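You operate a simulated robot arm through the tools that you are given. There is no shell and no other tool. Be economical: measure what you need, move in short steps, check, and stop when the job is done.

You are at the controls of a simulated two-armed robot. One attempt, no reset.

## Task
Dust the frame back, seat it in the round frame and do up the clip.
Fine: use the soft brush and stand it back in its well; hold the frame still while you turn the clip.
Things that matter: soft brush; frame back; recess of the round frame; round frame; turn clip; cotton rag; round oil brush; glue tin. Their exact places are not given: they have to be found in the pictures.

The check looks at the end state, three seconds after you hand in, the way a careful person would. Anything else that was tipped, shoved, dropped, spilled or broken makes it a failure.

## Robot
Two 7-joint arms with two-finger parallel grippers on one trunk, on a base that drives. Base frame: it is fixed to the floor where the robot stands at the start and does not move with it; the origin is under the middle of the robot, x ahead of it, y to its left, z up. Readings come in m, degrees, newtons and seconds.
The left shoulder is at the start at [0.07, 0.134, 1.276], the right one opposite. With the tool pointing down near the work surface each hand reaches from about 0.1 to 0.6 m from the robot's upright axis, wherever it stands, measured 20 degrees to its own side. Places, roughly: recess of the round frame [0.6, 0.6, 0.8]; turn clip [0.6, 0.5, 0.8]. Payload 1.57 kg a hand.
Tool frame (each hand has its own): the origin (TCP) lies between the finger pads and is the grasp point; the fingertips stand 0.03 m ahead of it; z points along the fingers, y is the line along which they close. The gripper opens to 0.08 m. The fingers are 0.017 m wide and 0.012 m thick; the gripper's body (0.04 by 0.082 m) begins 0.08 m behind the TCP.
Orientation is told as [roll, pitch, yaw] about the base's x, y, z axes, in that order, counted from this pose: with the fingers straight down and closing along the base's y, the tool's x points along the base's -x, its y along +y and its z along -z.

## Interface
- The arms move only by the tool apply_moves. It takes "left_steps", "right_steps" or both (then of equal length, played together; a hand with none holds still); each is text: rows parted by semicolons, each of 7 numbers parted by spaces: the turn, a rotation vector about the base's x, y, z in degrees, then the shift along the base's x, y, z in m, then the gripper command, from -1 (shut) to 1 (fully open), values between in proportion. In form: wx wy wz tx ty tz grip; .... A call has 1 to 8 rows; each row is the pose to reach, as a shift and turn from the pose commanded when the call began. Rows are played at 5 a second. More than 0.05 m and 8.6 degrees between two rows, or a gripper value outside its range, and nothing of the call is played. A pose out of reach is approached as far as the arm can. The call stops where the force on the tool passes 40 N (or 10 N more than at its start, if that is more) or the arm is blocked; 0.2 s more then pass. The fingers move at their own pace (about 0.153 m/s each) and stop on an object; they squeeze with about 30 N. The grip force told is the motor's: it shows also when the fingers shut on nothing. Time passes only in rows, and 0.2 s behind the last, so rows that repeat a pose let the fingers close. The reply holds the time, the measured pose of the TCP, the force on the tool along the base axes, the opening and the grip force, in the units named above and with some noise.
- Cameras (640 x 400 px; columns grow to the right, rows downward): "scene" is now at [0.1177, 0.046, 1.4863]; the picture's right is [0.57, -0.82, -0.00], its down [-0.59, -0.41, -0.69] and it looks along [0.57, 0.39, -0.72] (base axes); focal length 273 px, centre (320, 200). "left" rides on the left gripper at [-0.032, 0, -0.078] in its tool frame; the picture's right is [0.00, -1.00, 0.00], its down [0.97, 0.00, -0.24] and it looks along [0.24, 0.00, 0.97] (tool axes); focal length 218 px, centre (320, 200). "right" rides on the right gripper at [-0.032, 0, -0.078] in its tool frame; the picture's right is [0.00, -1.00, 0.00], its down [0.97, 0.00, -0.24] and it looks along [0.24, 0.00, 0.97] (tool axes); focal length 218 px, centre (320, 200).
- get_image(camera): a new picture of that camera. No time passes.
- move_column(by): slides the trunk up (or, below 0, down) by that many m; the arms and the scene camera ride with it, the base frame stays. It gives what a move gives, with no picture.
- roll_base(legs): drives the robot by 1 to 6 legs, each [ahead, left, turn to the left] in m, m and degrees, along the robot's own axes; the way and the turn of a leg run together, so that a leg with both is an arc; at most 1.5 m and 180 degrees a leg. The arms and the cameras ride along, it lands a little off, and it stops where it bumps. It gives what a move gives.
- head_to(pan, tilt): turns the head with the scene camera to pan (to the left, within 86 degrees either way) and tilt (down, from -29 to 69), counted from straight ahead of the robot. It gives what a move gives.
- probe_pixels(camera, pixels): for up to 12 pixels [column, row] of the newest picture of that camera ("zoom" is the newest enlarged one), the place [x, y, z] in the base frame of the surface seen there, good to about 0.003 m. No time passes.
- inspect(camera, box): a new picture of the part [left, top, right, bottom] of that camera's present view, enlarged. No time passes.
- finish_job(): hands the job in; it is judged then, once.

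Keep the steps short. Do not move on a guess: measure, check each grasp and each placing, and mend mistakes. In all there are 80 turns and 70 pictures (those below and enlarged ones count). Leave the grippers open and the arms clear of the work at the hand-in unless told otherwise, and finish with a single line.

The tools are called after "Request:" as name(argument=value, ...) on one line, values as JSON. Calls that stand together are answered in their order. apply_moves: Moves the arms, as the interface text tells. Its arguments: {"type":"object","properties":{"left_steps":{"type":"string"},"right_steps":{"type":"string"}},"required":[]} The other tools are called the same way: move_column (by) slides the trunk up or down; roll_base (legs) drives the base; head_to (pan, tilt) turns the head that bears the scene camera; get_image (camera) takes a picture; probe_pixels (camera, pixels) gives the place of the surface under pixels of a picture; inspect (camera, box) takes an enlarged picture of a part of a camera's view; finish_job () hands the job in.

At the start:

```text
time: 0.0
left_ee_pos: [0.3196, 0.3999, 1.2165]
left_tool_rot: [0.0, 0.0, 0.1]
left_wrist_force: [-0.3, 0.8, -0.9]
left_opening: 0.0802
left_grip_force: 0.0
right_ee_pos: [0.3871, 0.0439, 1.1857]
right_tool_rot: [0.0, 0.1, 0.1]
right_wrist_force: [-0.8, -0.4, -0.6]
right_opening: 0.0801
right_grip_force: 0.0
trunk travel left (down, up): [-0.85, 0.09]
robot x, y, heading: [0.0001, 0.0014, -0.2]
head pan, tilt: [34.5, 46.1]
```

scene: 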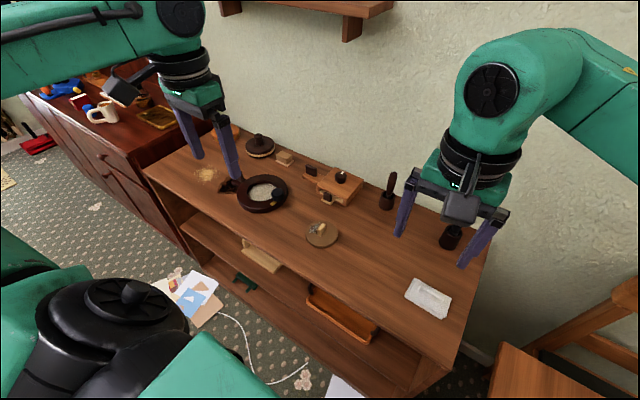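
right: 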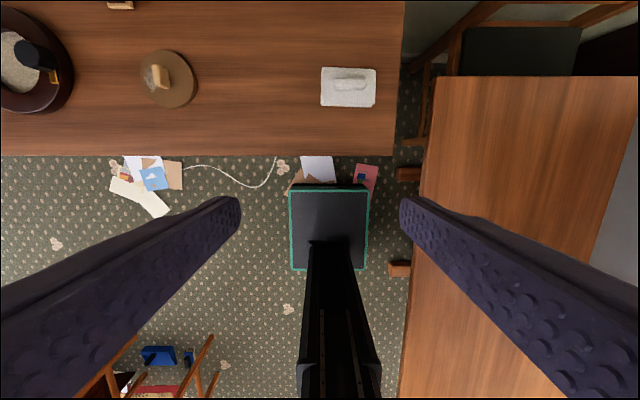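
left: 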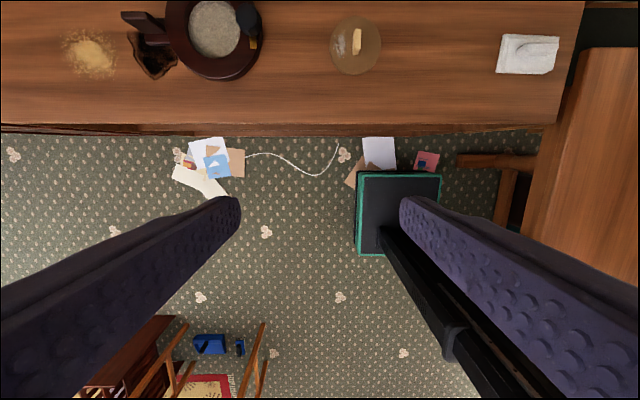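

The bench shows a round frame near (262,192), a disc with a tab near (322,234), a block with items near (335,183), a brush-like item near (388,190). I'll enlarge these parts.

Request:
inspect(camera="scene", box=[180, 120, 360, 250])

Request:
inspect(camera="scene", box=[290, 150, 480, 330])

```text
3.08 times, centred on (270, 185) of scene
```

zoom: 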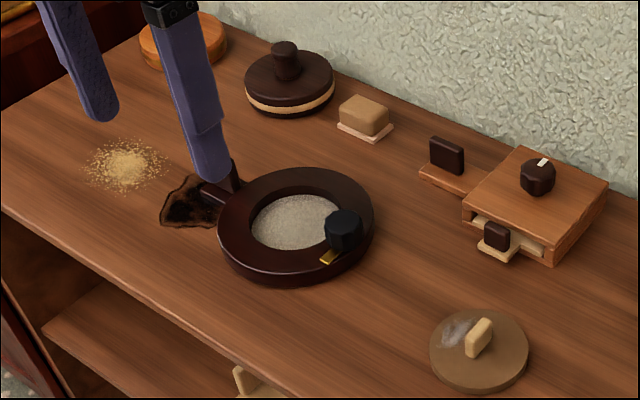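

```text
2.22 times, centred on (385, 240) of scene
```

zoom: 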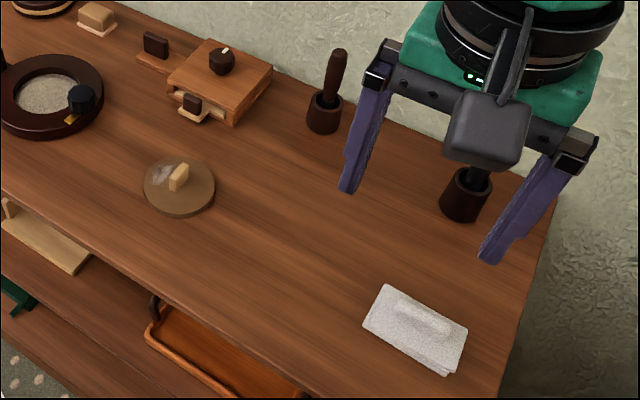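

Frame back = tan disc with a tab and a dusty smear. Two wells with handles: zoom (325,110) and (468,190). I'll measure them in this zoom.

Request:
probe_pixels(camera="zoom", pixels=[[338, 60], [324, 100], [323, 128], [478, 178], [465, 210], [180, 176], [165, 170], [150, 195], [208, 195], [82, 98], [45, 92], [250, 190]])

Request:
head_to(pan=15, tilt=46)

Request:
get_image(camera="scene")

```text
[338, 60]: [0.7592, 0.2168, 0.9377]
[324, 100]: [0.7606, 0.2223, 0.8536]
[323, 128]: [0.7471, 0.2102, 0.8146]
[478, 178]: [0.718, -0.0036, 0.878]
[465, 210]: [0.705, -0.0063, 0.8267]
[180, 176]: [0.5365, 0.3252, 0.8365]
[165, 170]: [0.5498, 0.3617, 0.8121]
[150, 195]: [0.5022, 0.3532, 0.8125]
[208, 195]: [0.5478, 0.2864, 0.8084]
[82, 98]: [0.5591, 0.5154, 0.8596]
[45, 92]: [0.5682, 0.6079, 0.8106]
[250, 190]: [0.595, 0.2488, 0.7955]
```

```text
time: 0.8
left_ee_pos: [0.3197, 0.3998, 1.2181]
left_tool_rot: [0.0, 0.0, 0.0]
left_wrist_force: [0.7, 1.3, 0.7]
left_opening: 0.0798
left_grip_force: 0.1
right_ee_pos: [0.3875, 0.044, 1.1855]
right_tool_rot: [0.0, 0.0, 0.1]
right_wrist_force: [-0.3, 0.1, 0.6]
right_opening: 0.0801
right_grip_force: 0.1
trunk travel left (down, up): [-0.85, 0.09]
robot x, y, heading: [-0.0003, -0.0004, -0.1]
head pan, tilt: [15.0, 46.0]
```

```text
64 pictures are left
```

scene: 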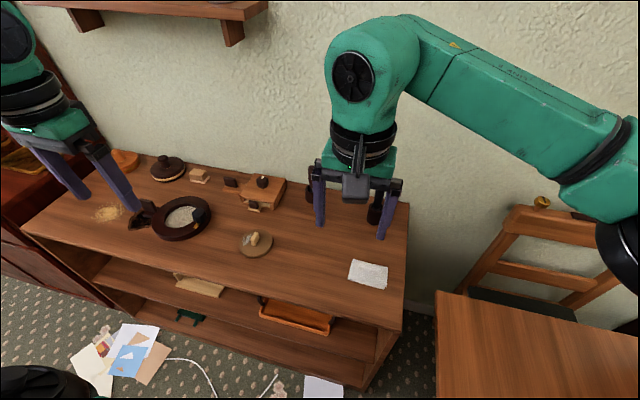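

The right arm hides both brushes, so I'll move the right hand back and to the right, then look.

Request:
apply_moves(right_steps="0 0 0 0 -0.05 0 1; 0 0 0 0 -0.1 0 1; 0 0 0 0 -0.15 0 1; 0 0 0 -0.03 -0.19 0 1; 0 0 0 -0.06 -0.23 0 1; 0 0 0 -0.06 -0.27 0 1")

Request:
inspect(camera="scene", box=[280, 130, 440, 230])

```text
time: 2.2
left_ee_pos: [0.3191, 0.3991, 1.2182]
left_tool_rot: [0.0, 0.0, 0.1]
left_wrist_force: [0.3, -0.2, -0.4]
left_opening: 0.0799
left_grip_force: 0.0
right_ee_pos: [0.3264, -0.2272, 1.1843]
right_tool_rot: [-0.1, 0.0, 0.2]
right_wrist_force: [0.7, -0.6, -0.4]
right_opening: 0.0799
right_grip_force: 0.0
trunk travel left (down, up): [-0.85, 0.09]
robot x, y, heading: [-0.0013, -0.003, -0.1]
head pan, tilt: [15.0, 46.0]
```

```text
4.00 times, centred on (360, 180) of scene
```

zoom: 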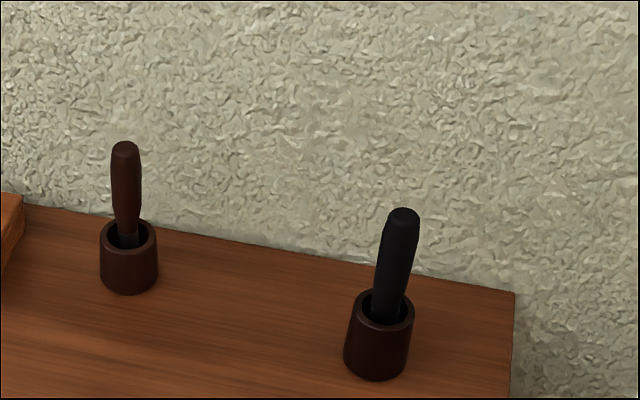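

I see a brown round handle at zoom (126,190) and a black handle at (395,260), but the bristles are hidden. I'll measure both and the wall, then look closely with the hand camera.

Request:
probe_pixels(camera="zoom", pixels=[[125, 147], [127, 190], [130, 232], [102, 235], [155, 235], [128, 250], [403, 215], [395, 260], [386, 312], [348, 308], [412, 310], [250, 150]])

Request:
inspect(camera="scene", box=[110, 140, 300, 260])

```text
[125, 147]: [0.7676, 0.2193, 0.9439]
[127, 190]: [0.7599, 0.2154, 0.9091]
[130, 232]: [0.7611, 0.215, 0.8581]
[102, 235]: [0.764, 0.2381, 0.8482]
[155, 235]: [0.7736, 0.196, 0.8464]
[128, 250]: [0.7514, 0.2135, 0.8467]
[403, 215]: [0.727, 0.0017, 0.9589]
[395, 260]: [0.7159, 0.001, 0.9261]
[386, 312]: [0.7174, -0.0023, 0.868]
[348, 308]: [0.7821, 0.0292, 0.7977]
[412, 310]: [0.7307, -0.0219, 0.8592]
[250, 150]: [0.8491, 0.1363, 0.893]
```

```text
3.33 times, centred on (205, 200) of scene
```

zoom: 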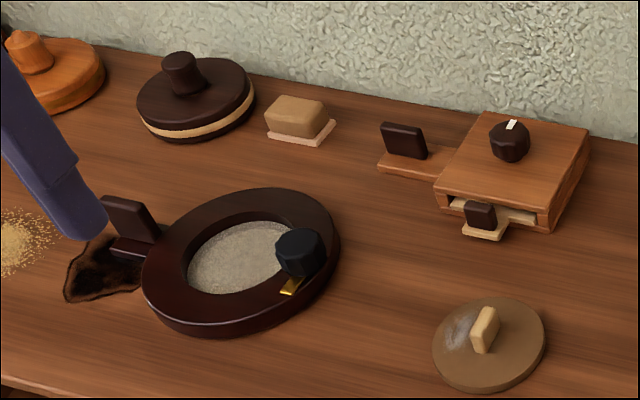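

I need to know how close I can drive: I'll measure the bench front edge, the robot's foot in the first right picture, and take a downward right picture.

Request:
probe_pixels(camera="right", pixels=[[330, 190], [330, 210], [292, 230], [366, 230], [240, 153], [380, 153], [250, 160]])

Request:
probe_pixels(camera="zoom", pixels=[[300, 245], [290, 285], [325, 255], [300, 195], [165, 300], [155, 255], [230, 210], [190, 275], [240, 260], [128, 215], [115, 247], [485, 330]])

```text
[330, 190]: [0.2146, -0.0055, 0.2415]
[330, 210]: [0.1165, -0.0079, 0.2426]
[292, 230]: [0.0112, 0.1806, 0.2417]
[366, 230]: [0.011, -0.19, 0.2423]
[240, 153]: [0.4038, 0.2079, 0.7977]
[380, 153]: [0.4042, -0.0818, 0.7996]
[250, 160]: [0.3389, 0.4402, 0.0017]
```

```text
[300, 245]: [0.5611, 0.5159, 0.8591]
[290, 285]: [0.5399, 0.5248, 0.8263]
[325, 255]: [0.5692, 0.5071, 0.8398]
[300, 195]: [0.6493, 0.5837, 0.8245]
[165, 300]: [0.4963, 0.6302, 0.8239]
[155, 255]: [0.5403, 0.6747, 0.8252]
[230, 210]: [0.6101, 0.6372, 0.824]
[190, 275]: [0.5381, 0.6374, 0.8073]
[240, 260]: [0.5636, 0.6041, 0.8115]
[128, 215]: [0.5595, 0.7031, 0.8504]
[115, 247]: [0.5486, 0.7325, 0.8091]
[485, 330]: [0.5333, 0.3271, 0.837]
```

Foot front is at x≈0.22 and the bench edge at 0.404, so about 0.15 m ahead is safe. I'll drive 0.15 ahead and 0.15 left so the right hand gets above both brushes.

Request:
roll_base(legs=[[0.15, 0.15, 0]])

Request:
apply_moves(right_steps="0 0 0 0.05 0.0 0 1; 0 0 0 0.1 0.02 0 1; 0 0 0 0.14 0.05 0 1; 0 0 0 0.15 0.09 0 1; 0 0 0 0.15 0.13 0 1; 0 0 0 0.15 0.15 0 1")

Request:
get_image(camera="right")

```text
time: 3.9
left_ee_pos: [0.4665, 0.547, 1.2196]
left_tool_rot: [0.1, -0.2, 0.1]
left_wrist_force: [0.0, 0.6, -0.4]
left_opening: 0.0798
left_grip_force: 0.1
right_ee_pos: [0.4728, -0.0792, 1.1854]
right_tool_rot: [0.1, -0.1, 0.0]
right_wrist_force: [0.0, -0.7, 0.4]
right_opening: 0.08
right_grip_force: 0.0
trunk travel left (down, up): [-0.85, 0.09]
robot x, y, heading: [0.1483, 0.1512, 0.1]
head pan, tilt: [15.0, 46.0]
```

```text
refused: row 2 steps farther than a row can; nothing moved
```

```text
61 pictures are left
```

right: 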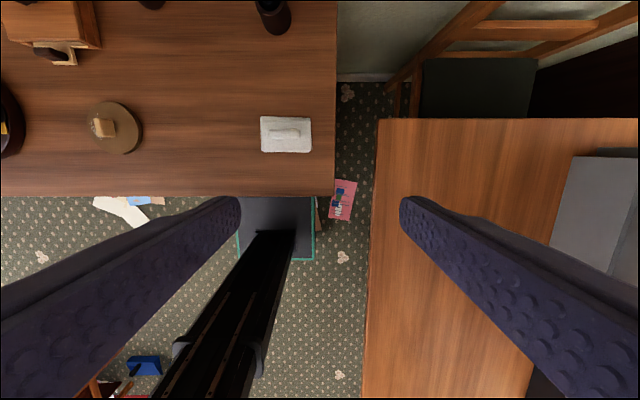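

Steps were too long; I repeat with shorter ones, hand to about (0.65, 0.08).

Request:
apply_moves(right_steps="0 0 0 0.03 0.02 0 1; 0 0 0 0.06 0.04 0 1; 0 0 0 0.09 0.06 0 1; 0 0 0 0.12 0.08 0 1; 0 0 0 0.14 0.11 0 1; 0 0 0 0.16 0.14 0 1; 0 0 0 0.17 0.17 0 1; 0 0 0 0.17 0.17 0 1")

Request:
get_image(camera="right")

```text
time: 5.7
left_ee_pos: [0.4683, 0.549, 1.2181]
left_tool_rot: [0.0, 0.0, 0.0]
left_wrist_force: [-0.3, 0.8, -0.2]
left_opening: 0.08
left_grip_force: 0.0
right_ee_pos: [0.6465, 0.0928, 1.1871]
right_tool_rot: [0.0, 0.0, -0.1]
right_wrist_force: [-0.6, -0.2, 0.2]
right_opening: 0.0799
right_grip_force: 0.1
trunk travel left (down, up): [-0.85, 0.09]
robot x, y, heading: [0.1494, 0.1456, 0.1]
head pan, tilt: [15.0, 46.0]
```

```text
60 pictures are left
```

right: 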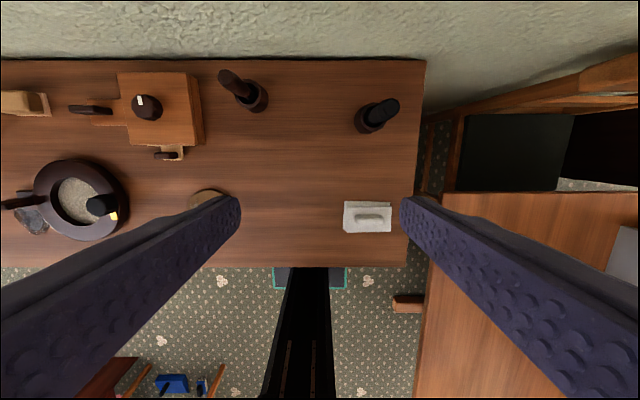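

Request:
inspect(camera="right", box=[200, 50, 430, 150])

Request:
probe_pixels(camera="right", pixels=[[392, 105], [375, 116], [228, 76], [247, 92], [423, 62], [58, 62], [95, 212], [208, 192]])

```text
2.78 times, centred on (315, 100) of right
```

zoom: 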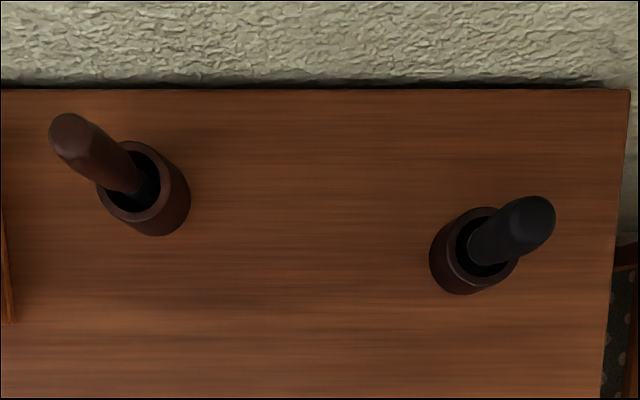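

```text
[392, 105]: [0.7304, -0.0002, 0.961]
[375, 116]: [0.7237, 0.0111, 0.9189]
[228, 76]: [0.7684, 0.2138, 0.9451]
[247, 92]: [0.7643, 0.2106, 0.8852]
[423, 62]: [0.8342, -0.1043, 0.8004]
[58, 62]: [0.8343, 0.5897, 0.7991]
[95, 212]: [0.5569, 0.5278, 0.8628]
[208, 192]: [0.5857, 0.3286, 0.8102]
```

Bristles cannot be seen in the wells; I'll lift the nearer black handle (axis ≈ (0.728, 0.000), top 0.961) straight up to see its bristles. First go above it.

Request:
apply_moves(right_steps="0 0 0 0.02 -0.03 -0.02 1; 0 0 0 0.04 -0.06 -0.04 1; 0 0 0 0.06 -0.09 -0.06 1; 0 0 0 0.08 -0.093 -0.09 1; 0 0 0 0.0815 -0.093 -0.13 1; 0 0 0 0.0815 -0.093 -0.15 1; 0 0 0 0.0815 -0.093 -0.15 1")

Request:
get_image(camera="right")

```text
time: 7.3
left_ee_pos: [0.469, 0.5489, 1.2179]
left_tool_rot: [-0.1, 0.1, 0.0]
left_wrist_force: [-0.2, -0.4, 0.2]
left_opening: 0.0798
left_grip_force: 0.1
right_ee_pos: [0.7257, 0.0012, 1.0356]
right_tool_rot: [0.0, 0.0, -0.1]
right_wrist_force: [0.2, -0.4, 0.4]
right_opening: 0.0801
right_grip_force: 0.0
trunk travel left (down, up): [-0.85, 0.09]
robot x, y, heading: [0.1475, 0.1485, 0.3]
head pan, tilt: [15.0, 46.0]
```

```text
58 pictures are left
```

right: 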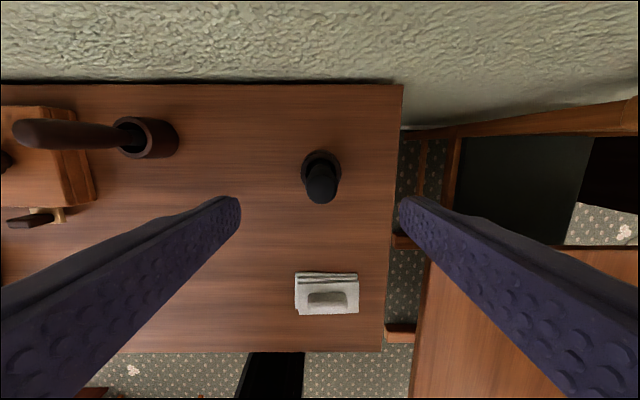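

The handle is centred between the fingers at (320,180). Lower 0.11 to z≈0.926 and shut.

Request:
apply_moves(right_steps="0 0 0 0.002 0 -0.04 1; 0 0 0 0.002 0 -0.08 1; 0 0 0 0.002 0 -0.11 1; 0 0 0 0.002 0 -0.11 -1; 0 0 0 0.002 0 -0.11 -1; 0 0 0 0.002 0 -0.11 -1")

```text
time: 8.7
left_ee_pos: [0.4676, 0.5504, 1.2177]
left_tool_rot: [0.0, 0.0, 0.0]
left_wrist_force: [-0.9, -0.2, 0.1]
left_opening: 0.0797
left_grip_force: 0.1
right_ee_pos: [0.729, 0.0026, 0.9253]
right_tool_rot: [0.0, 0.0, 0.0]
right_wrist_force: [-0.3, -0.8, 0.7]
right_opening: 0.0239
right_grip_force: 29.5
trunk travel left (down, up): [-0.85, 0.09]
robot x, y, heading: [0.144, 0.1494, 0.0]
head pan, tilt: [15.0, 46.0]
```

Gripped at 0.024 m. Raise straight up by 0.16.

Request:
apply_moves(right_steps="0 0 0 0 0 0.03 -1; 0 0 0 0 0 0.06 -1; 0 0 0 0 0 0.09 -1; 0 0 0 0 0 0.12 -1; 0 0 0 0 0 0.15 -1; 0 0 0 0 0 0.16 -1")

Request:
get_image(camera="scene")

```text
time: 10.1
left_ee_pos: [0.4678, 0.5504, 1.2174]
left_tool_rot: [-0.1, 0.0, 0.1]
left_wrist_force: [-0.5, -0.2, 0.0]
left_opening: 0.08
left_grip_force: 0.1
right_ee_pos: [0.7279, 0.0016, 1.0848]
right_tool_rot: [0.1, 0.0, -0.1]
right_wrist_force: [-0.2, 0.1, -0.9]
right_opening: 0.0243
right_grip_force: 30.6
trunk travel left (down, up): [-0.85, 0.09]
robot x, y, heading: [0.1492, 0.1488, -0.1]
head pan, tilt: [15.0, 46.0]
```

```text
57 pictures are left
```

scene: 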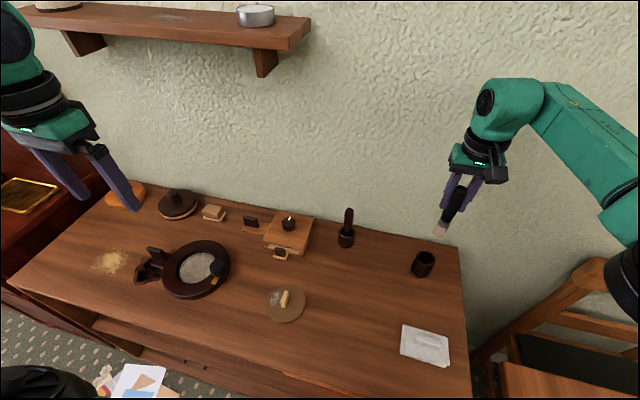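

Request:
inspect(camera="scene", box=[400, 170, 500, 240])

Request:
inspect(camera="scene", box=[240, 200, 440, 330])

```text
5.71 times, centred on (450, 205) of scene
```

zoom: 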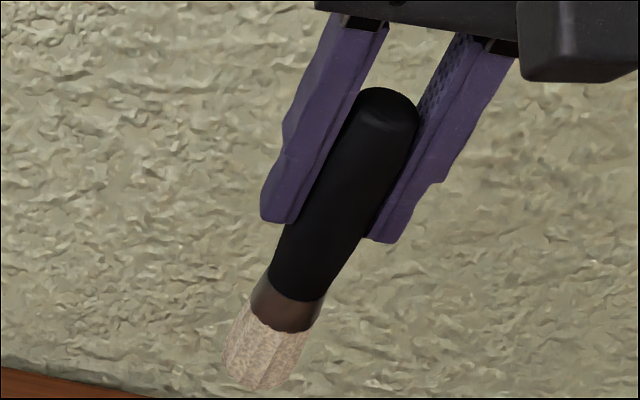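

```text
3.08 times, centred on (340, 265) of scene
```

zoom: 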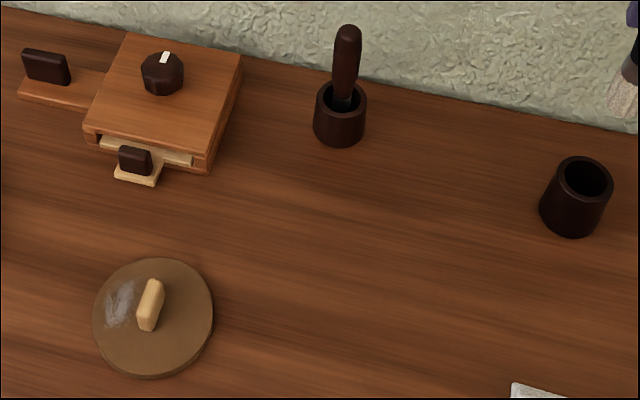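

The lifted brush has a brown ferrule and pale, full bristles: it looks like the soft brush. To make sure, I'll carry it left and front a bit and look into the other well with the hand camera.

Request:
apply_moves(right_steps="0 0 0 -0.03 0.03 0.02 -1; 0 0 0 -0.05 0.07 0.03 -1; 0 0 0 -0.05 0.11 0.03 -1; 0 0 0 -0.05 0.15 0.03 -1; 0 0 0 -0.05 0.18 0.03 -1; 0 0 0 -0.05 0.18 0.03 -1")

Request:
get_image(camera="right")

```text
time: 11.5
left_ee_pos: [0.469, 0.5477, 1.2179]
left_tool_rot: [0.1, 0.1, 0.1]
left_wrist_force: [-0.1, -0.5, 0.8]
left_opening: 0.08
left_grip_force: 0.1
right_ee_pos: [0.6793, 0.1797, 1.1166]
right_tool_rot: [-0.1, 0.0, 0.0]
right_wrist_force: [-0.1, -0.4, -1.0]
right_opening: 0.0241
right_grip_force: 30.0
trunk travel left (down, up): [-0.85, 0.09]
robot x, y, heading: [0.1476, 0.1445, 0.1]
head pan, tilt: [15.0, 46.0]
```

```text
54 pictures are left
```

right: 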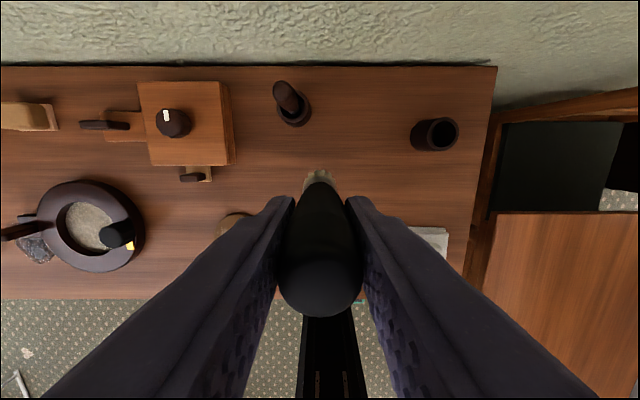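

Request:
inspect(camera="right", box=[260, 70, 330, 135])

Request:
inspect(camera="scene", box=[325, 200, 365, 250])

```text
6.15 times, centred on (295, 102) of right
```

zoom: 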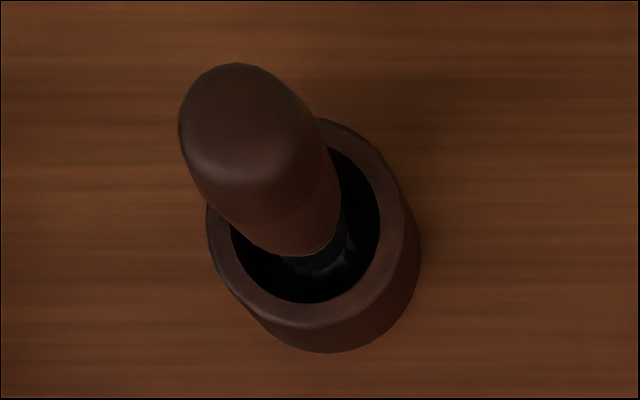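

```text
8.00 times, centred on (345, 225) of scene
```

zoom: 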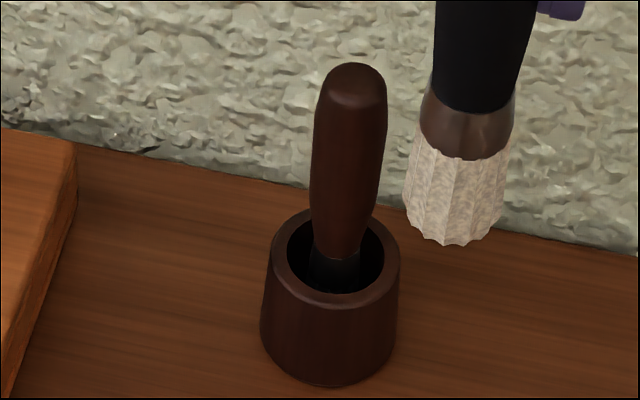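

The other brush is dark and wet in its well, so that is the oil brush; the one held is the soft brush. I'll measure its tip and the frame back with its smear.

Request:
probe_pixels(camera="zoom", pixels=[[455, 238], [412, 205], [500, 205], [455, 200], [465, 130]])

Request:
inspect(camera="scene", box=[250, 270, 330, 330])

```text
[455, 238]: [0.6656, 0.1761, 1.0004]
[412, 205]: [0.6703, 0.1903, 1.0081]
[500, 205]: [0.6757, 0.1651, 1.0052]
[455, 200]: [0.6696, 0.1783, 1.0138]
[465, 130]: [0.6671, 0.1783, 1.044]
```

```text
6.67 times, centred on (290, 300) of scene
```

zoom: 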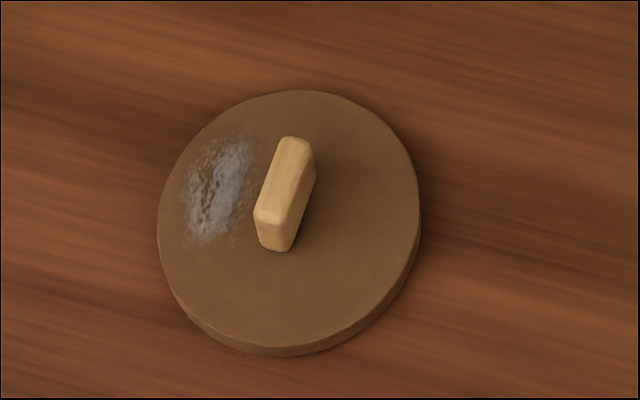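

Request:
probe_pixels(camera="zoom", pixels=[[215, 190], [225, 140], [200, 240], [185, 190], [250, 170], [295, 145], [268, 212], [310, 95], [162, 235], [416, 215], [270, 345], [285, 180]])

```text
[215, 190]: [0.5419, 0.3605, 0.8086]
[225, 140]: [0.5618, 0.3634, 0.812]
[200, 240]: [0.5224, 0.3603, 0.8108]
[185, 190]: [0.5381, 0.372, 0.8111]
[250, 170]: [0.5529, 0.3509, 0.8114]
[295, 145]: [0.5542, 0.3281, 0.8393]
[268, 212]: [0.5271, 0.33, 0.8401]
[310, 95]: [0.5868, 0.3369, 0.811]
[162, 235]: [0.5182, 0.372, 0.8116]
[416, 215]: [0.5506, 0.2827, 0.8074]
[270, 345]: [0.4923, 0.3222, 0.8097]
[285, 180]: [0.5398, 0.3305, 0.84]
```

Disc centre ≈ (0.540, 0.329), top z 0.811; smear spans x 0.522–0.562, y 0.351–0.372. Brush tip is 0.116 below the TCP. I'll move the left hand outward, and bring the brush above the smear's near end.

Request:
apply_moves(left_steps="0 0 0 0 0.03 0 1; 0 0 0 0 0.06 0 1; 0 0 0 0 0.09 0 1; 0 0 0 0 0.12 0 1; 0 0 0 0 0.14 0 1; 0 0 0 0 0.14 0 1; 0 0 0 0 0.14 0 1; 0 0 0 0 0.14 0 1", right_steps="0 0 0 -0.025 0.025 0 -1; 0 0 0 -0.05 0.05 0 -1; 0 0 0 -0.08 0.08 0 -1; 0 0 0 -0.11 0.11 -0.01 -1; 0 0 0 -0.14 0.14 -0.03 -1; 0 0 0 -0.164 0.165 -0.06 -1; 0 0 0 -0.164 0.183 -0.1 -1; 0 0 0 -0.164 0.183 -0.14 -1")

Request:
inspect(camera="scene", box=[200, 200, 380, 330])

```text
time: 13.3
left_ee_pos: [0.4702, 0.6853, 1.2166]
left_tool_rot: [0.0, 0.2, 0.0]
left_wrist_force: [0.5, -0.6, 0.1]
left_opening: 0.08
left_grip_force: 0.0
right_ee_pos: [0.5244, 0.3421, 0.9893]
right_tool_rot: [0.1, 0.1, 0.0]
right_wrist_force: [0.5, -0.7, -0.8]
right_opening: 0.0241
right_grip_force: 30.3
right hand out of reach, approached as far as the arm can: row 7, 8
trunk travel left (down, up): [-0.85, 0.09]
robot x, y, heading: [0.1484, 0.1493, 0.1]
head pan, tilt: [15.0, 46.0]
```

```text
3.08 times, centred on (290, 265) of scene
```

zoom: 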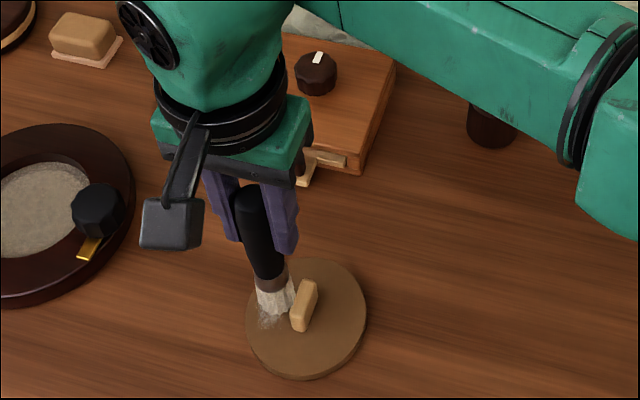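

That is out of reach across the body. I'll raise the hand and pull it back right, then drive 0.25 left.

Request:
apply_moves(right_steps="0 0 0 0 0 0.04 -1; 0 0 0 0 -0.03 0.07 -1; 0 0 0 0 -0.07 0.09 -1; 0 0 0 0 -0.11 0.1 -1; 0 0 0 0 -0.15 0.1 -1; 0 0 0 0 -0.19 0.1 -1; 0 0 0 0 -0.22 0.1 -1")

Request:
roll_base(legs=[[0, 0.25, 0]])

Request:
head_to(pan=0, tilt=55)

Request:
get_image(camera="scene")

```text
time: 14.9
left_ee_pos: [0.4682, 0.6872, 1.2176]
left_tool_rot: [-0.1, -0.1, 0.0]
left_wrist_force: [0.1, -0.6, 0.8]
left_opening: 0.0799
left_grip_force: 0.1
right_ee_pos: [0.5195, 0.123, 1.0862]
right_tool_rot: [0.1, 0.0, -0.1]
right_wrist_force: [0.9, -0.6, 0.3]
right_opening: 0.0238
right_grip_force: 29.9
trunk travel left (down, up): [-0.85, 0.09]
robot x, y, heading: [0.1475, 0.1475, -0.1]
head pan, tilt: [15.0, 46.0]
```

```text
time: 16.7
left_ee_pos: [0.4724, 0.9336, 1.219]
left_tool_rot: [0.1, -0.1, -0.4]
left_wrist_force: [0.7, -0.5, -0.1]
left_opening: 0.0799
left_grip_force: 0.0
right_ee_pos: [0.5215, 0.3699, 1.0874]
right_tool_rot: [0.1, 0.0, -0.3]
right_wrist_force: [-0.2, -0.6, -0.4]
right_opening: 0.024
right_grip_force: 29.8
trunk travel left (down, up): [-0.85, 0.09]
robot x, y, heading: [0.1501, 0.3984, -0.2]
head pan, tilt: [15.0, 46.0]
```

```text
time: 17.5
left_ee_pos: [0.4717, 0.936, 1.217]
left_tool_rot: [-0.1, 0.0, -0.3]
left_wrist_force: [-0.4, -0.5, -0.1]
left_opening: 0.0799
left_grip_force: 0.1
right_ee_pos: [0.5212, 0.3715, 1.0863]
right_tool_rot: [0.0, 0.0, -0.3]
right_wrist_force: [-0.3, -1.3, -1.3]
right_opening: 0.0241
right_grip_force: 30.3
trunk travel left (down, up): [-0.85, 0.09]
robot x, y, heading: [0.1498, 0.3977, -0.2]
head pan, tilt: [0.0, 55.0]
```

```text
49 pictures are left
```

scene: 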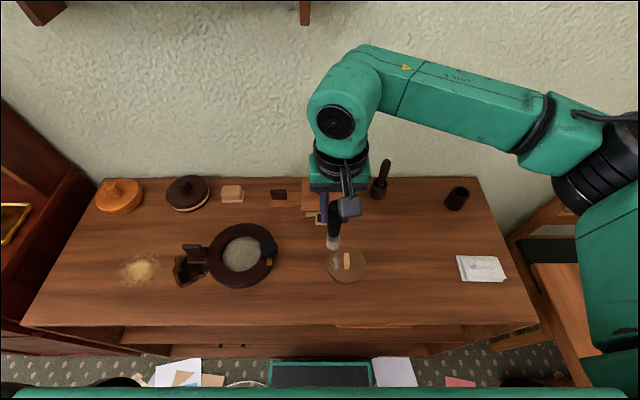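

Hand is at (0.521, 0.371, 1.087). Lower so the bristles almost touch (TCP z ≈ 0.932) at (0.512, 0.362).

Request:
apply_moves(right_steps="0 0 0 -0.009 -0.009 -0.04 -1; 0 0 0 -0.009 -0.009 -0.08 -1; 0 0 0 -0.009 -0.009 -0.12 -1; 0 0 0 -0.009 -0.009 -0.14 -1; 0 0 0 -0.009 -0.009 -0.155 -1; 0 0 0 -0.009 -0.009 -0.155 -1")

Request:
inspect(camera="scene", box=[290, 190, 400, 300])

```text
time: 18.9
left_ee_pos: [0.4705, 0.9367, 1.2182]
left_tool_rot: [-0.1, 0.0, -0.2]
left_wrist_force: [-0.7, 0.9, 0.2]
left_opening: 0.0799
left_grip_force: 0.1
right_ee_pos: [0.5093, 0.364, 0.9336]
right_tool_rot: [0.0, -0.1, -0.3]
right_wrist_force: [-1.2, -1.6, 24.1]
right_opening: 0.0244
right_grip_force: 30.0
trunk travel left (down, up): [-0.85, 0.09]
robot x, y, heading: [0.1524, 0.3961, 0.0]
head pan, tilt: [0.0, 55.0]
```

```text
3.64 times, centred on (345, 245) of scene
```

zoom: 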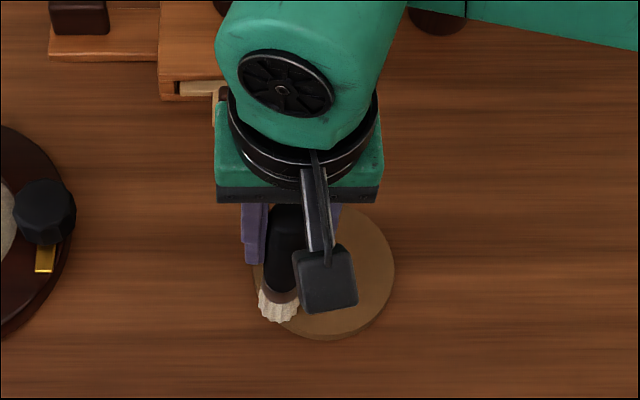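

Contact already, 24 N at z 0.9336. I'll ease up 2 mm and sweep along the smear, away and back.

Request:
apply_moves(right_steps="0 0 0 0.0 0 0.002 -1; 0 0 0 0.02 0 0.002 -1; 0 0 0 0.04 0 0.002 -1; 0 0 0 0.06 0 0.002 -1; 0 0 0 0.06 -0.006 0.002 -1; 0 0 0 0.04 -0.006 0.002 -1; 0 0 0 0.02 -0.006 0.002 -1; 0 0 0 0.0 -0.006 0.002 -1")

Request:
inspect(camera="scene", box=[290, 190, 400, 300])

```text
time: 20.7
left_ee_pos: [0.4729, 0.9351, 1.2168]
left_tool_rot: [0.0, 0.0, -0.3]
left_wrist_force: [-0.4, 0.5, 0.4]
left_opening: 0.0801
left_grip_force: 0.2
right_ee_pos: [0.5104, 0.3567, 0.934]
right_tool_rot: [0.0, 0.0, -0.3]
right_wrist_force: [0.2, 1.1, 1.3]
right_opening: 0.024
right_grip_force: 29.8
trunk travel left (down, up): [-0.85, 0.09]
robot x, y, heading: [0.1464, 0.3985, -0.3]
head pan, tilt: [0.0, 55.0]
```

```text
3.64 times, centred on (345, 245) of scene
```

zoom: 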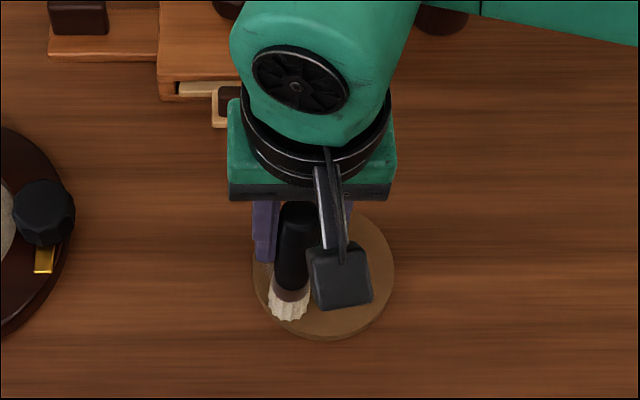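

Light contact (1.3 N), disc has not moved. A second round slightly firmer, over the outer part of the smear, ending raised so I can see.

Request:
apply_moves(right_steps="0 0 0 0 0.004 -0.001 -1; 0 0 0 0.02 0.004 -0.001 -1; 0 0 0 0.04 0.004 -0.001 -1; 0 0 0 0.06 0.004 -0.001 -1; 0 0 0 0.06 0.014 -0.001 -1; 0 0 0 0.03 0.014 -0.001 -1; 0 0 0 0.0 0.014 -0.001 -1; 0 0 0 0.0 0.014 0.03 -1")

Request:
apply_moves(right_steps="0 0 0 0 0 0.05 -1; 0 0 0 0 0.0 0.1 -1; 0 0 0 0.04 0 0.12 -1; 0 0 0 0.08 0 0.12 -1; 0 0 0 0.12 0 0.12 -1; 0 0 0 0.12 0 0.12 -1")

Request:
inspect(camera="scene", box=[290, 190, 400, 300])

```text
time: 22.5
left_ee_pos: [0.4725, 0.9365, 1.2175]
left_tool_rot: [-0.1, -0.1, -0.3]
left_wrist_force: [-0.5, 0.0, 0.3]
left_opening: 0.0801
left_grip_force: 0.1
right_ee_pos: [0.5126, 0.3712, 0.9635]
right_tool_rot: [0.0, 0.1, -0.3]
right_wrist_force: [0.0, -0.5, -0.5]
right_opening: 0.0239
right_grip_force: 30.1
trunk travel left (down, up): [-0.85, 0.09]
robot x, y, heading: [0.148, 0.3969, -0.2]
head pan, tilt: [0.0, 55.0]
```

```text
time: 23.9
left_ee_pos: [0.4725, 0.9359, 1.2176]
left_tool_rot: [0.0, 0.0, -0.3]
left_wrist_force: [0.0, 0.1, -0.2]
left_opening: 0.0801
left_grip_force: 0.1
right_ee_pos: [0.6348, 0.3705, 1.0833]
right_tool_rot: [-0.1, 0.0, -0.3]
right_wrist_force: [-0.5, 0.6, 0.2]
right_opening: 0.0237
right_grip_force: 30.0
trunk travel left (down, up): [-0.85, 0.09]
robot x, y, heading: [0.1479, 0.3952, -0.3]
head pan, tilt: [0.0, 55.0]
```

```text
3.64 times, centred on (345, 245) of scene
```

zoom: 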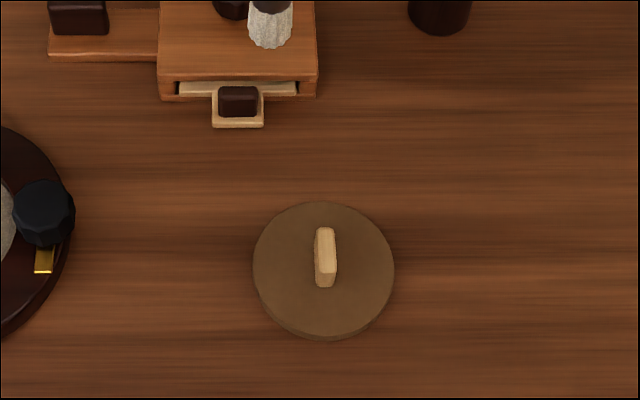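

The disc is clean and in place. Now I drive back right 0.25 to stand the brush in its well.

Request:
roll_base(legs=[[0, -0.25, 0]])

Request:
get_image(camera="scene")

```text
time: 25.7
left_ee_pos: [0.4705, 0.6868, 1.216]
left_tool_rot: [-0.2, 0.0, -0.2]
left_wrist_force: [-0.9, 0.3, 0.2]
left_opening: 0.0802
left_grip_force: 0.0
right_ee_pos: [0.6323, 0.1231, 1.0834]
right_tool_rot: [-0.1, 0.0, -0.2]
right_wrist_force: [0.6, -0.6, -0.9]
right_opening: 0.0237
right_grip_force: 29.7
trunk travel left (down, up): [-0.85, 0.09]
robot x, y, heading: [0.1451, 0.1471, -0.2]
head pan, tilt: [0.0, 55.0]
```

```text
45 pictures are left
```

scene: 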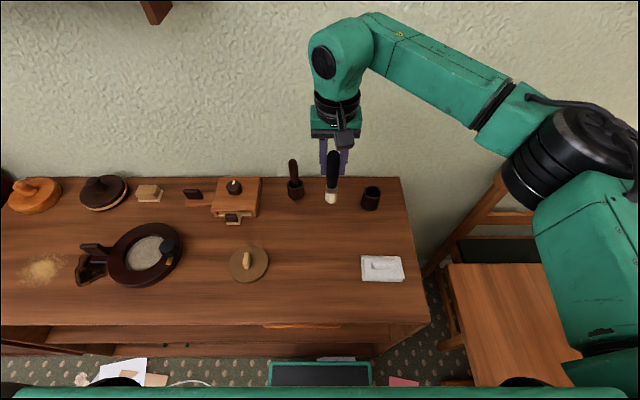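

Carry to above the well: (0.729, 0.0026), still at z 1.08, and check the well's rim.

Request:
apply_moves(right_steps="0 0 0 0 -0.04 0 -1; 0 0 0 0.02 -0.08 0 -1; 0 0 0 0.05 -0.11 0 -1; 0 0 0 0.08 -0.1205 0 -1; 0 0 0 0.0965 -0.1205 0 -1; 0 0 0 0.0965 -0.1205 -0.05 -1; 0 0 0 0.0965 -0.1205 -0.05 -1")

Request:
inspect(camera="scene", box=[330, 140, 430, 220])

```text
time: 27.3
left_ee_pos: [0.4697, 0.683, 1.2175]
left_tool_rot: [0.0, 0.0, -0.3]
left_wrist_force: [0.1, 1.2, 0.2]
left_opening: 0.0799
left_grip_force: 0.1
right_ee_pos: [0.7298, -0.0007, 1.0328]
right_tool_rot: [0.0, -0.1, -0.3]
right_wrist_force: [0.1, -0.5, -0.3]
right_opening: 0.0235
right_grip_force: 29.6
trunk travel left (down, up): [-0.85, 0.09]
robot x, y, heading: [0.1499, 0.1489, -0.1]
head pan, tilt: [0.0, 55.0]
```

```text
5.00 times, centred on (380, 180) of scene
```

zoom: 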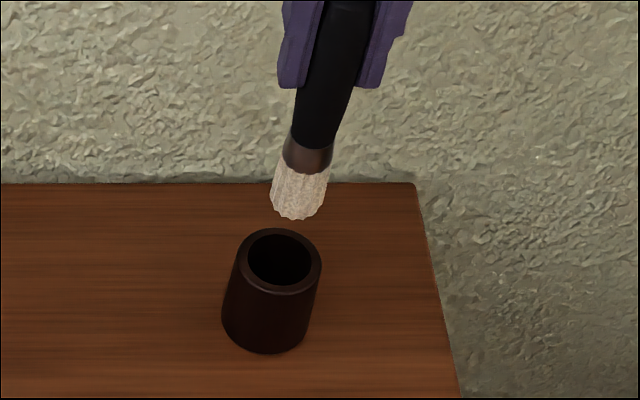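

Brush hangs above the well. I'll check the rim centre against the brush axis.

Request:
probe_pixels(camera="zoom", pixels=[[243, 262], [317, 262], [280, 232], [277, 290], [300, 215], [275, 195], [326, 195]])

```text
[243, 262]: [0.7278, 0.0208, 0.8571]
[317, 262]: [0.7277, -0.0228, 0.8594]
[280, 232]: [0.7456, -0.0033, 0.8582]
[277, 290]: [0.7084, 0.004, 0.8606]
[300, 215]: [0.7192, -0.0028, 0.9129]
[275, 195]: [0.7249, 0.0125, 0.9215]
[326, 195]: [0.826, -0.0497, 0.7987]
```

Rim centre ≈ (0.727, −0.001), matching. Lower to z ≈ 0.927.

Request:
apply_moves(right_steps="0 0 0 -0.002 0 -0.03 -1; 0 0 0 -0.002 0 -0.06 -1; 0 0 0 -0.002 0 -0.085 -1; 0 0 0 -0.002 0 -0.1 -1; 0 0 0 -0.002 0 -0.106 -1; 0 0 0 -0.002 0 -0.106 -1")

```text
time: 28.7
left_ee_pos: [0.4671, 0.6845, 1.219]
left_tool_rot: [-0.1, 0.0, -0.2]
left_wrist_force: [0.2, 1.3, -0.4]
left_opening: 0.0799
left_grip_force: 0.0
right_ee_pos: [0.7242, 0.0004, 0.9316]
right_tool_rot: [0.0, -0.2, -0.3]
right_wrist_force: [1.4, -2.5, 23.9]
right_opening: 0.0242
right_grip_force: 29.8
trunk travel left (down, up): [-0.85, 0.09]
robot x, y, heading: [0.1517, 0.1491, -0.1]
head pan, tilt: [0.0, 55.0]
```

Contact at z 0.9316, 24 N, a few mm higher than where I took it. I'll ease off and look.

Request:
apply_moves(right_steps="0 0 0 0.001 0 0.003 -1; 0 0 0 0.001 0 0.003 -1")

Request:
inspect(camera="scene", box=[330, 140, 430, 220])

```text
time: 29.3
left_ee_pos: [0.4678, 0.6852, 1.2167]
left_tool_rot: [-0.1, -0.1, -0.2]
left_wrist_force: [-0.7, -0.1, 0.4]
left_opening: 0.08
left_grip_force: 0.0
right_ee_pos: [0.7259, 0.0013, 0.9298]
right_tool_rot: [0.0, 0.0, -0.1]
right_wrist_force: [-1.2, -0.9, 9.6]
right_opening: 0.0237
right_grip_force: 29.8
trunk travel left (down, up): [-0.85, 0.09]
robot x, y, heading: [0.1443, 0.1453, -0.0]
head pan, tilt: [0.0, 55.0]
```

```text
5.00 times, centred on (380, 180) of scene
```

zoom: 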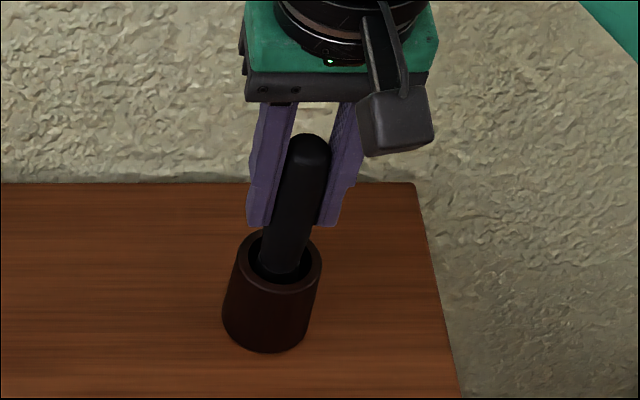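

The brush sits inside the well upright. Release and rise straight up.

Request:
apply_moves(right_steps="0 0 0 0 0 0 0; 0 0 0 0 0 0 1; 0 0 0 0 0 0 1; 0 0 0 0 0 0.04 1; 0 0 0 0 0 0.08 1; 0 0 0 0 0 0.12 1; 0 0 0 -0.04 0 0.14 1; 0 0 0 -0.08 0 0.16 1")

Request:
inspect(camera="scene", box=[330, 140, 430, 220])

```text
time: 31.1
left_ee_pos: [0.4676, 0.6837, 1.2179]
left_tool_rot: [-0.1, 0.0, -0.2]
left_wrist_force: [-0.5, 0.1, 0.7]
left_opening: 0.0801
left_grip_force: 0.0
right_ee_pos: [0.6454, -0.0008, 1.0928]
right_tool_rot: [0.1, -0.1, -0.3]
right_wrist_force: [-1.4, -0.1, 0.2]
right_opening: 0.0802
right_grip_force: 0.1
trunk travel left (down, up): [-0.85, 0.09]
robot x, y, heading: [0.1473, 0.146, -0.1]
head pan, tilt: [0.0, 55.0]
```

```text
5.00 times, centred on (380, 180) of scene
```

zoom: 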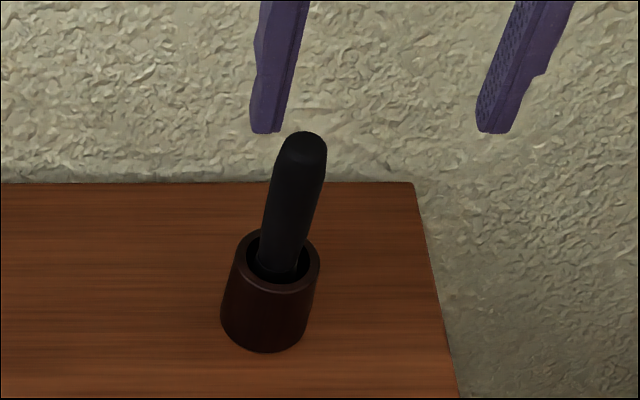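

Soft brush is back in its well. Next: the disc with the right hand and the frame with the left, so I want the base further left; first check floor papers and the cabinet there.

Request:
get_image(camera="left")

Request:
probe_pixels(camera="scene", pixels=[[130, 365], [160, 378], [145, 380], [80, 380], [15, 340], [5, 360]])

```text
41 pictures are left
```

left: 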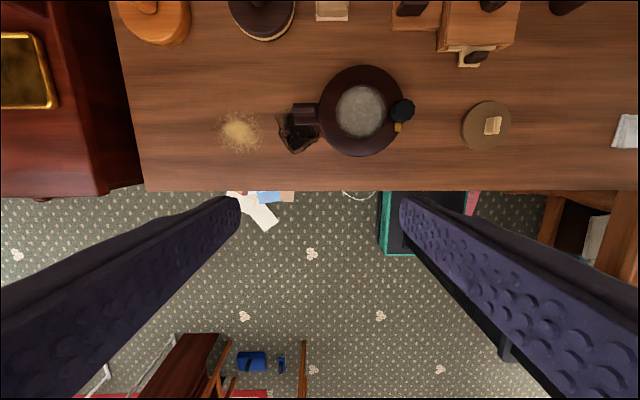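

```text
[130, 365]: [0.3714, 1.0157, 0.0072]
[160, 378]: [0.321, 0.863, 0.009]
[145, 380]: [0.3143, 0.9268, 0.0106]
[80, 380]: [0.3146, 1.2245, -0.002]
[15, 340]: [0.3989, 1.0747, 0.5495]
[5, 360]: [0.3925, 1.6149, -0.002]
```

Request:
probe_pixels(camera="left", pixels=[[345, 194], [360, 197], [374, 195], [270, 222], [293, 200], [386, 220]])

Request:
inspect(camera="left", box=[270, 50, 430, 165])

```text
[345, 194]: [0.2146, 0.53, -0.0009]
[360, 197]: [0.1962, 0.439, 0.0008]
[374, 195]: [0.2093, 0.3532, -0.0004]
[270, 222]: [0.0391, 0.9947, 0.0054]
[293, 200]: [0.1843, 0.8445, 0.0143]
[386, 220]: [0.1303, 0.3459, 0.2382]
```

```text
3.48 times, centred on (350, 108) of left
```

zoom: 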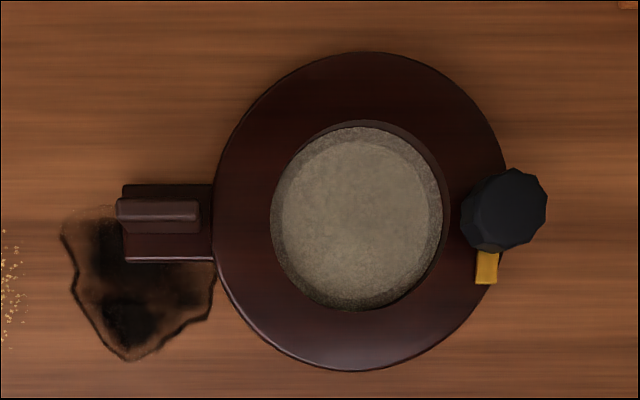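

The clip's brass tongue points toward the robot (−x), so it has to turn to point at the recess (+y): about −90° about z. Measuring the ring, recess rim, fin on the handle and knob.

Request:
probe_pixels(camera="zoom", pixels=[[268, 220], [449, 215], [358, 122], [355, 310], [360, 220], [360, 55], [212, 215], [355, 365], [120, 210], [197, 213], [160, 222], [505, 200]])

Request:
roll_base(legs=[[0, 0.38, 0]])

Request:
get_image(camera="scene")

```text
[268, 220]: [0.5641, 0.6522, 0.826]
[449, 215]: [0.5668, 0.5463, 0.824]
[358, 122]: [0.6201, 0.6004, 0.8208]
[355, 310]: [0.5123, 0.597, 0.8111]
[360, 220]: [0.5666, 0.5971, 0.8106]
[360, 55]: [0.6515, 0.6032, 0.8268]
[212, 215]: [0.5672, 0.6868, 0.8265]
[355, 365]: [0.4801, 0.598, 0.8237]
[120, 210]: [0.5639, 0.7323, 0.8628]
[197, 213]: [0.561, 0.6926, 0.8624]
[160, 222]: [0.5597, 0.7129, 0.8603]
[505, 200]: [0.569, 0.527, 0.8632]
```

```text
time: 33.5
left_ee_pos: [0.4688, 1.0571, 1.218]
left_tool_rot: [0.1, 0.1, 0.0]
left_wrist_force: [-0.3, -0.1, -0.6]
left_opening: 0.08
left_grip_force: 0.0
right_ee_pos: [0.6492, 0.3739, 1.0906]
right_tool_rot: [0.1, 0.0, -0.1]
right_wrist_force: [0.5, -0.6, 0.0]
right_opening: 0.0799
right_grip_force: 0.1
trunk travel left (down, up): [-0.85, 0.09]
robot x, y, heading: [0.1486, 0.5209, -0.0]
head pan, tilt: [0.0, 55.0]
```

```text
39 pictures are left
```

scene: 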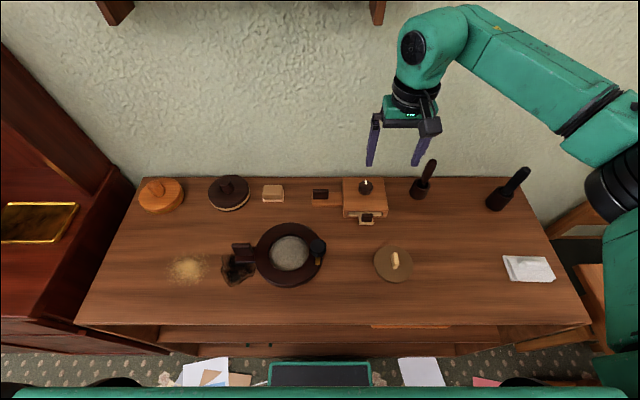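

Recess centre ≈ (0.566, 0.600), R ≈ 0.052, rim z 0.825, floor 0.811; disc R ≈ 0.048. Bring the right hand above the disc's tab and look down.

Request:
apply_moves(right_steps="0 0 0 -0.04 -0.015 0 1; 0 0 0 -0.08 -0.03 0 1; 0 0 0 -0.109 -0.045 -0.02 1; 0 0 0 -0.109 -0.045 -0.06 1; 0 0 0 -0.109 -0.045 -0.1 1; 0 0 0 -0.109 -0.045 -0.14 1; 0 0 0 -0.109 -0.045 -0.14 1")

Request:
get_image(camera="right")

```text
time: 35.1
left_ee_pos: [0.4698, 1.0582, 1.2175]
left_tool_rot: [-0.1, -0.1, 0.1]
left_wrist_force: [0.7, -0.4, -0.4]
left_opening: 0.0798
left_grip_force: 0.0
right_ee_pos: [0.5401, 0.3299, 0.9487]
right_tool_rot: [0.1, 0.0, 0.0]
right_wrist_force: [0.2, -0.2, 0.0]
right_opening: 0.0798
right_grip_force: 0.0
trunk travel left (down, up): [-0.85, 0.09]
robot x, y, heading: [0.148, 0.5161, 0.0]
head pan, tilt: [0.0, 55.0]
```

```text
38 pictures are left
```

right: 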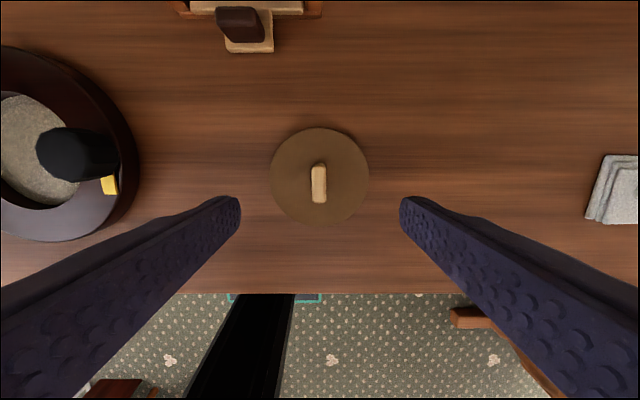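

Request:
probe_pixels(camera="right", pixels=[[318, 168], [319, 185], [273, 177], [366, 177], [320, 130], [320, 222]])

Request:
apply_moves(right_steps="0 0 0 0.001 0 -0.04 1; 0 0 0 0.001 0 -0.08 1; 0 0 0 0.001 0 -0.102 1; 0 0 0 0.001 0 -0.104 -0.2; 0 0 0 0.001 0 -0.104 -1; 0 0 0 0.001 0 -0.104 -1; 0 0 0 0.001 0 -0.104 -1")

```text
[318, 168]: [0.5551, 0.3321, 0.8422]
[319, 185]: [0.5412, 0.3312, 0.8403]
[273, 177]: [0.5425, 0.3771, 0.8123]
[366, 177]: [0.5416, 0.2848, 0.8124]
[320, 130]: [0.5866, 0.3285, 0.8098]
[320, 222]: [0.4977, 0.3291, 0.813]
```

```text
time: 36.7
left_ee_pos: [0.4691, 1.0586, 1.2172]
left_tool_rot: [0.1, 0.0, 0.0]
left_wrist_force: [0.6, 1.2, -0.8]
left_opening: 0.0802
left_grip_force: 0.0
right_ee_pos: [0.5412, 0.3278, 0.8467]
right_tool_rot: [0.0, 0.0, 0.0]
right_wrist_force: [1.1, -0.2, 0.4]
right_opening: 0.0118
right_grip_force: 29.4
trunk travel left (down, up): [-0.85, 0.09]
robot x, y, heading: [0.1489, 0.5195, -0.2]
head pan, tilt: [0.0, 55.0]
```

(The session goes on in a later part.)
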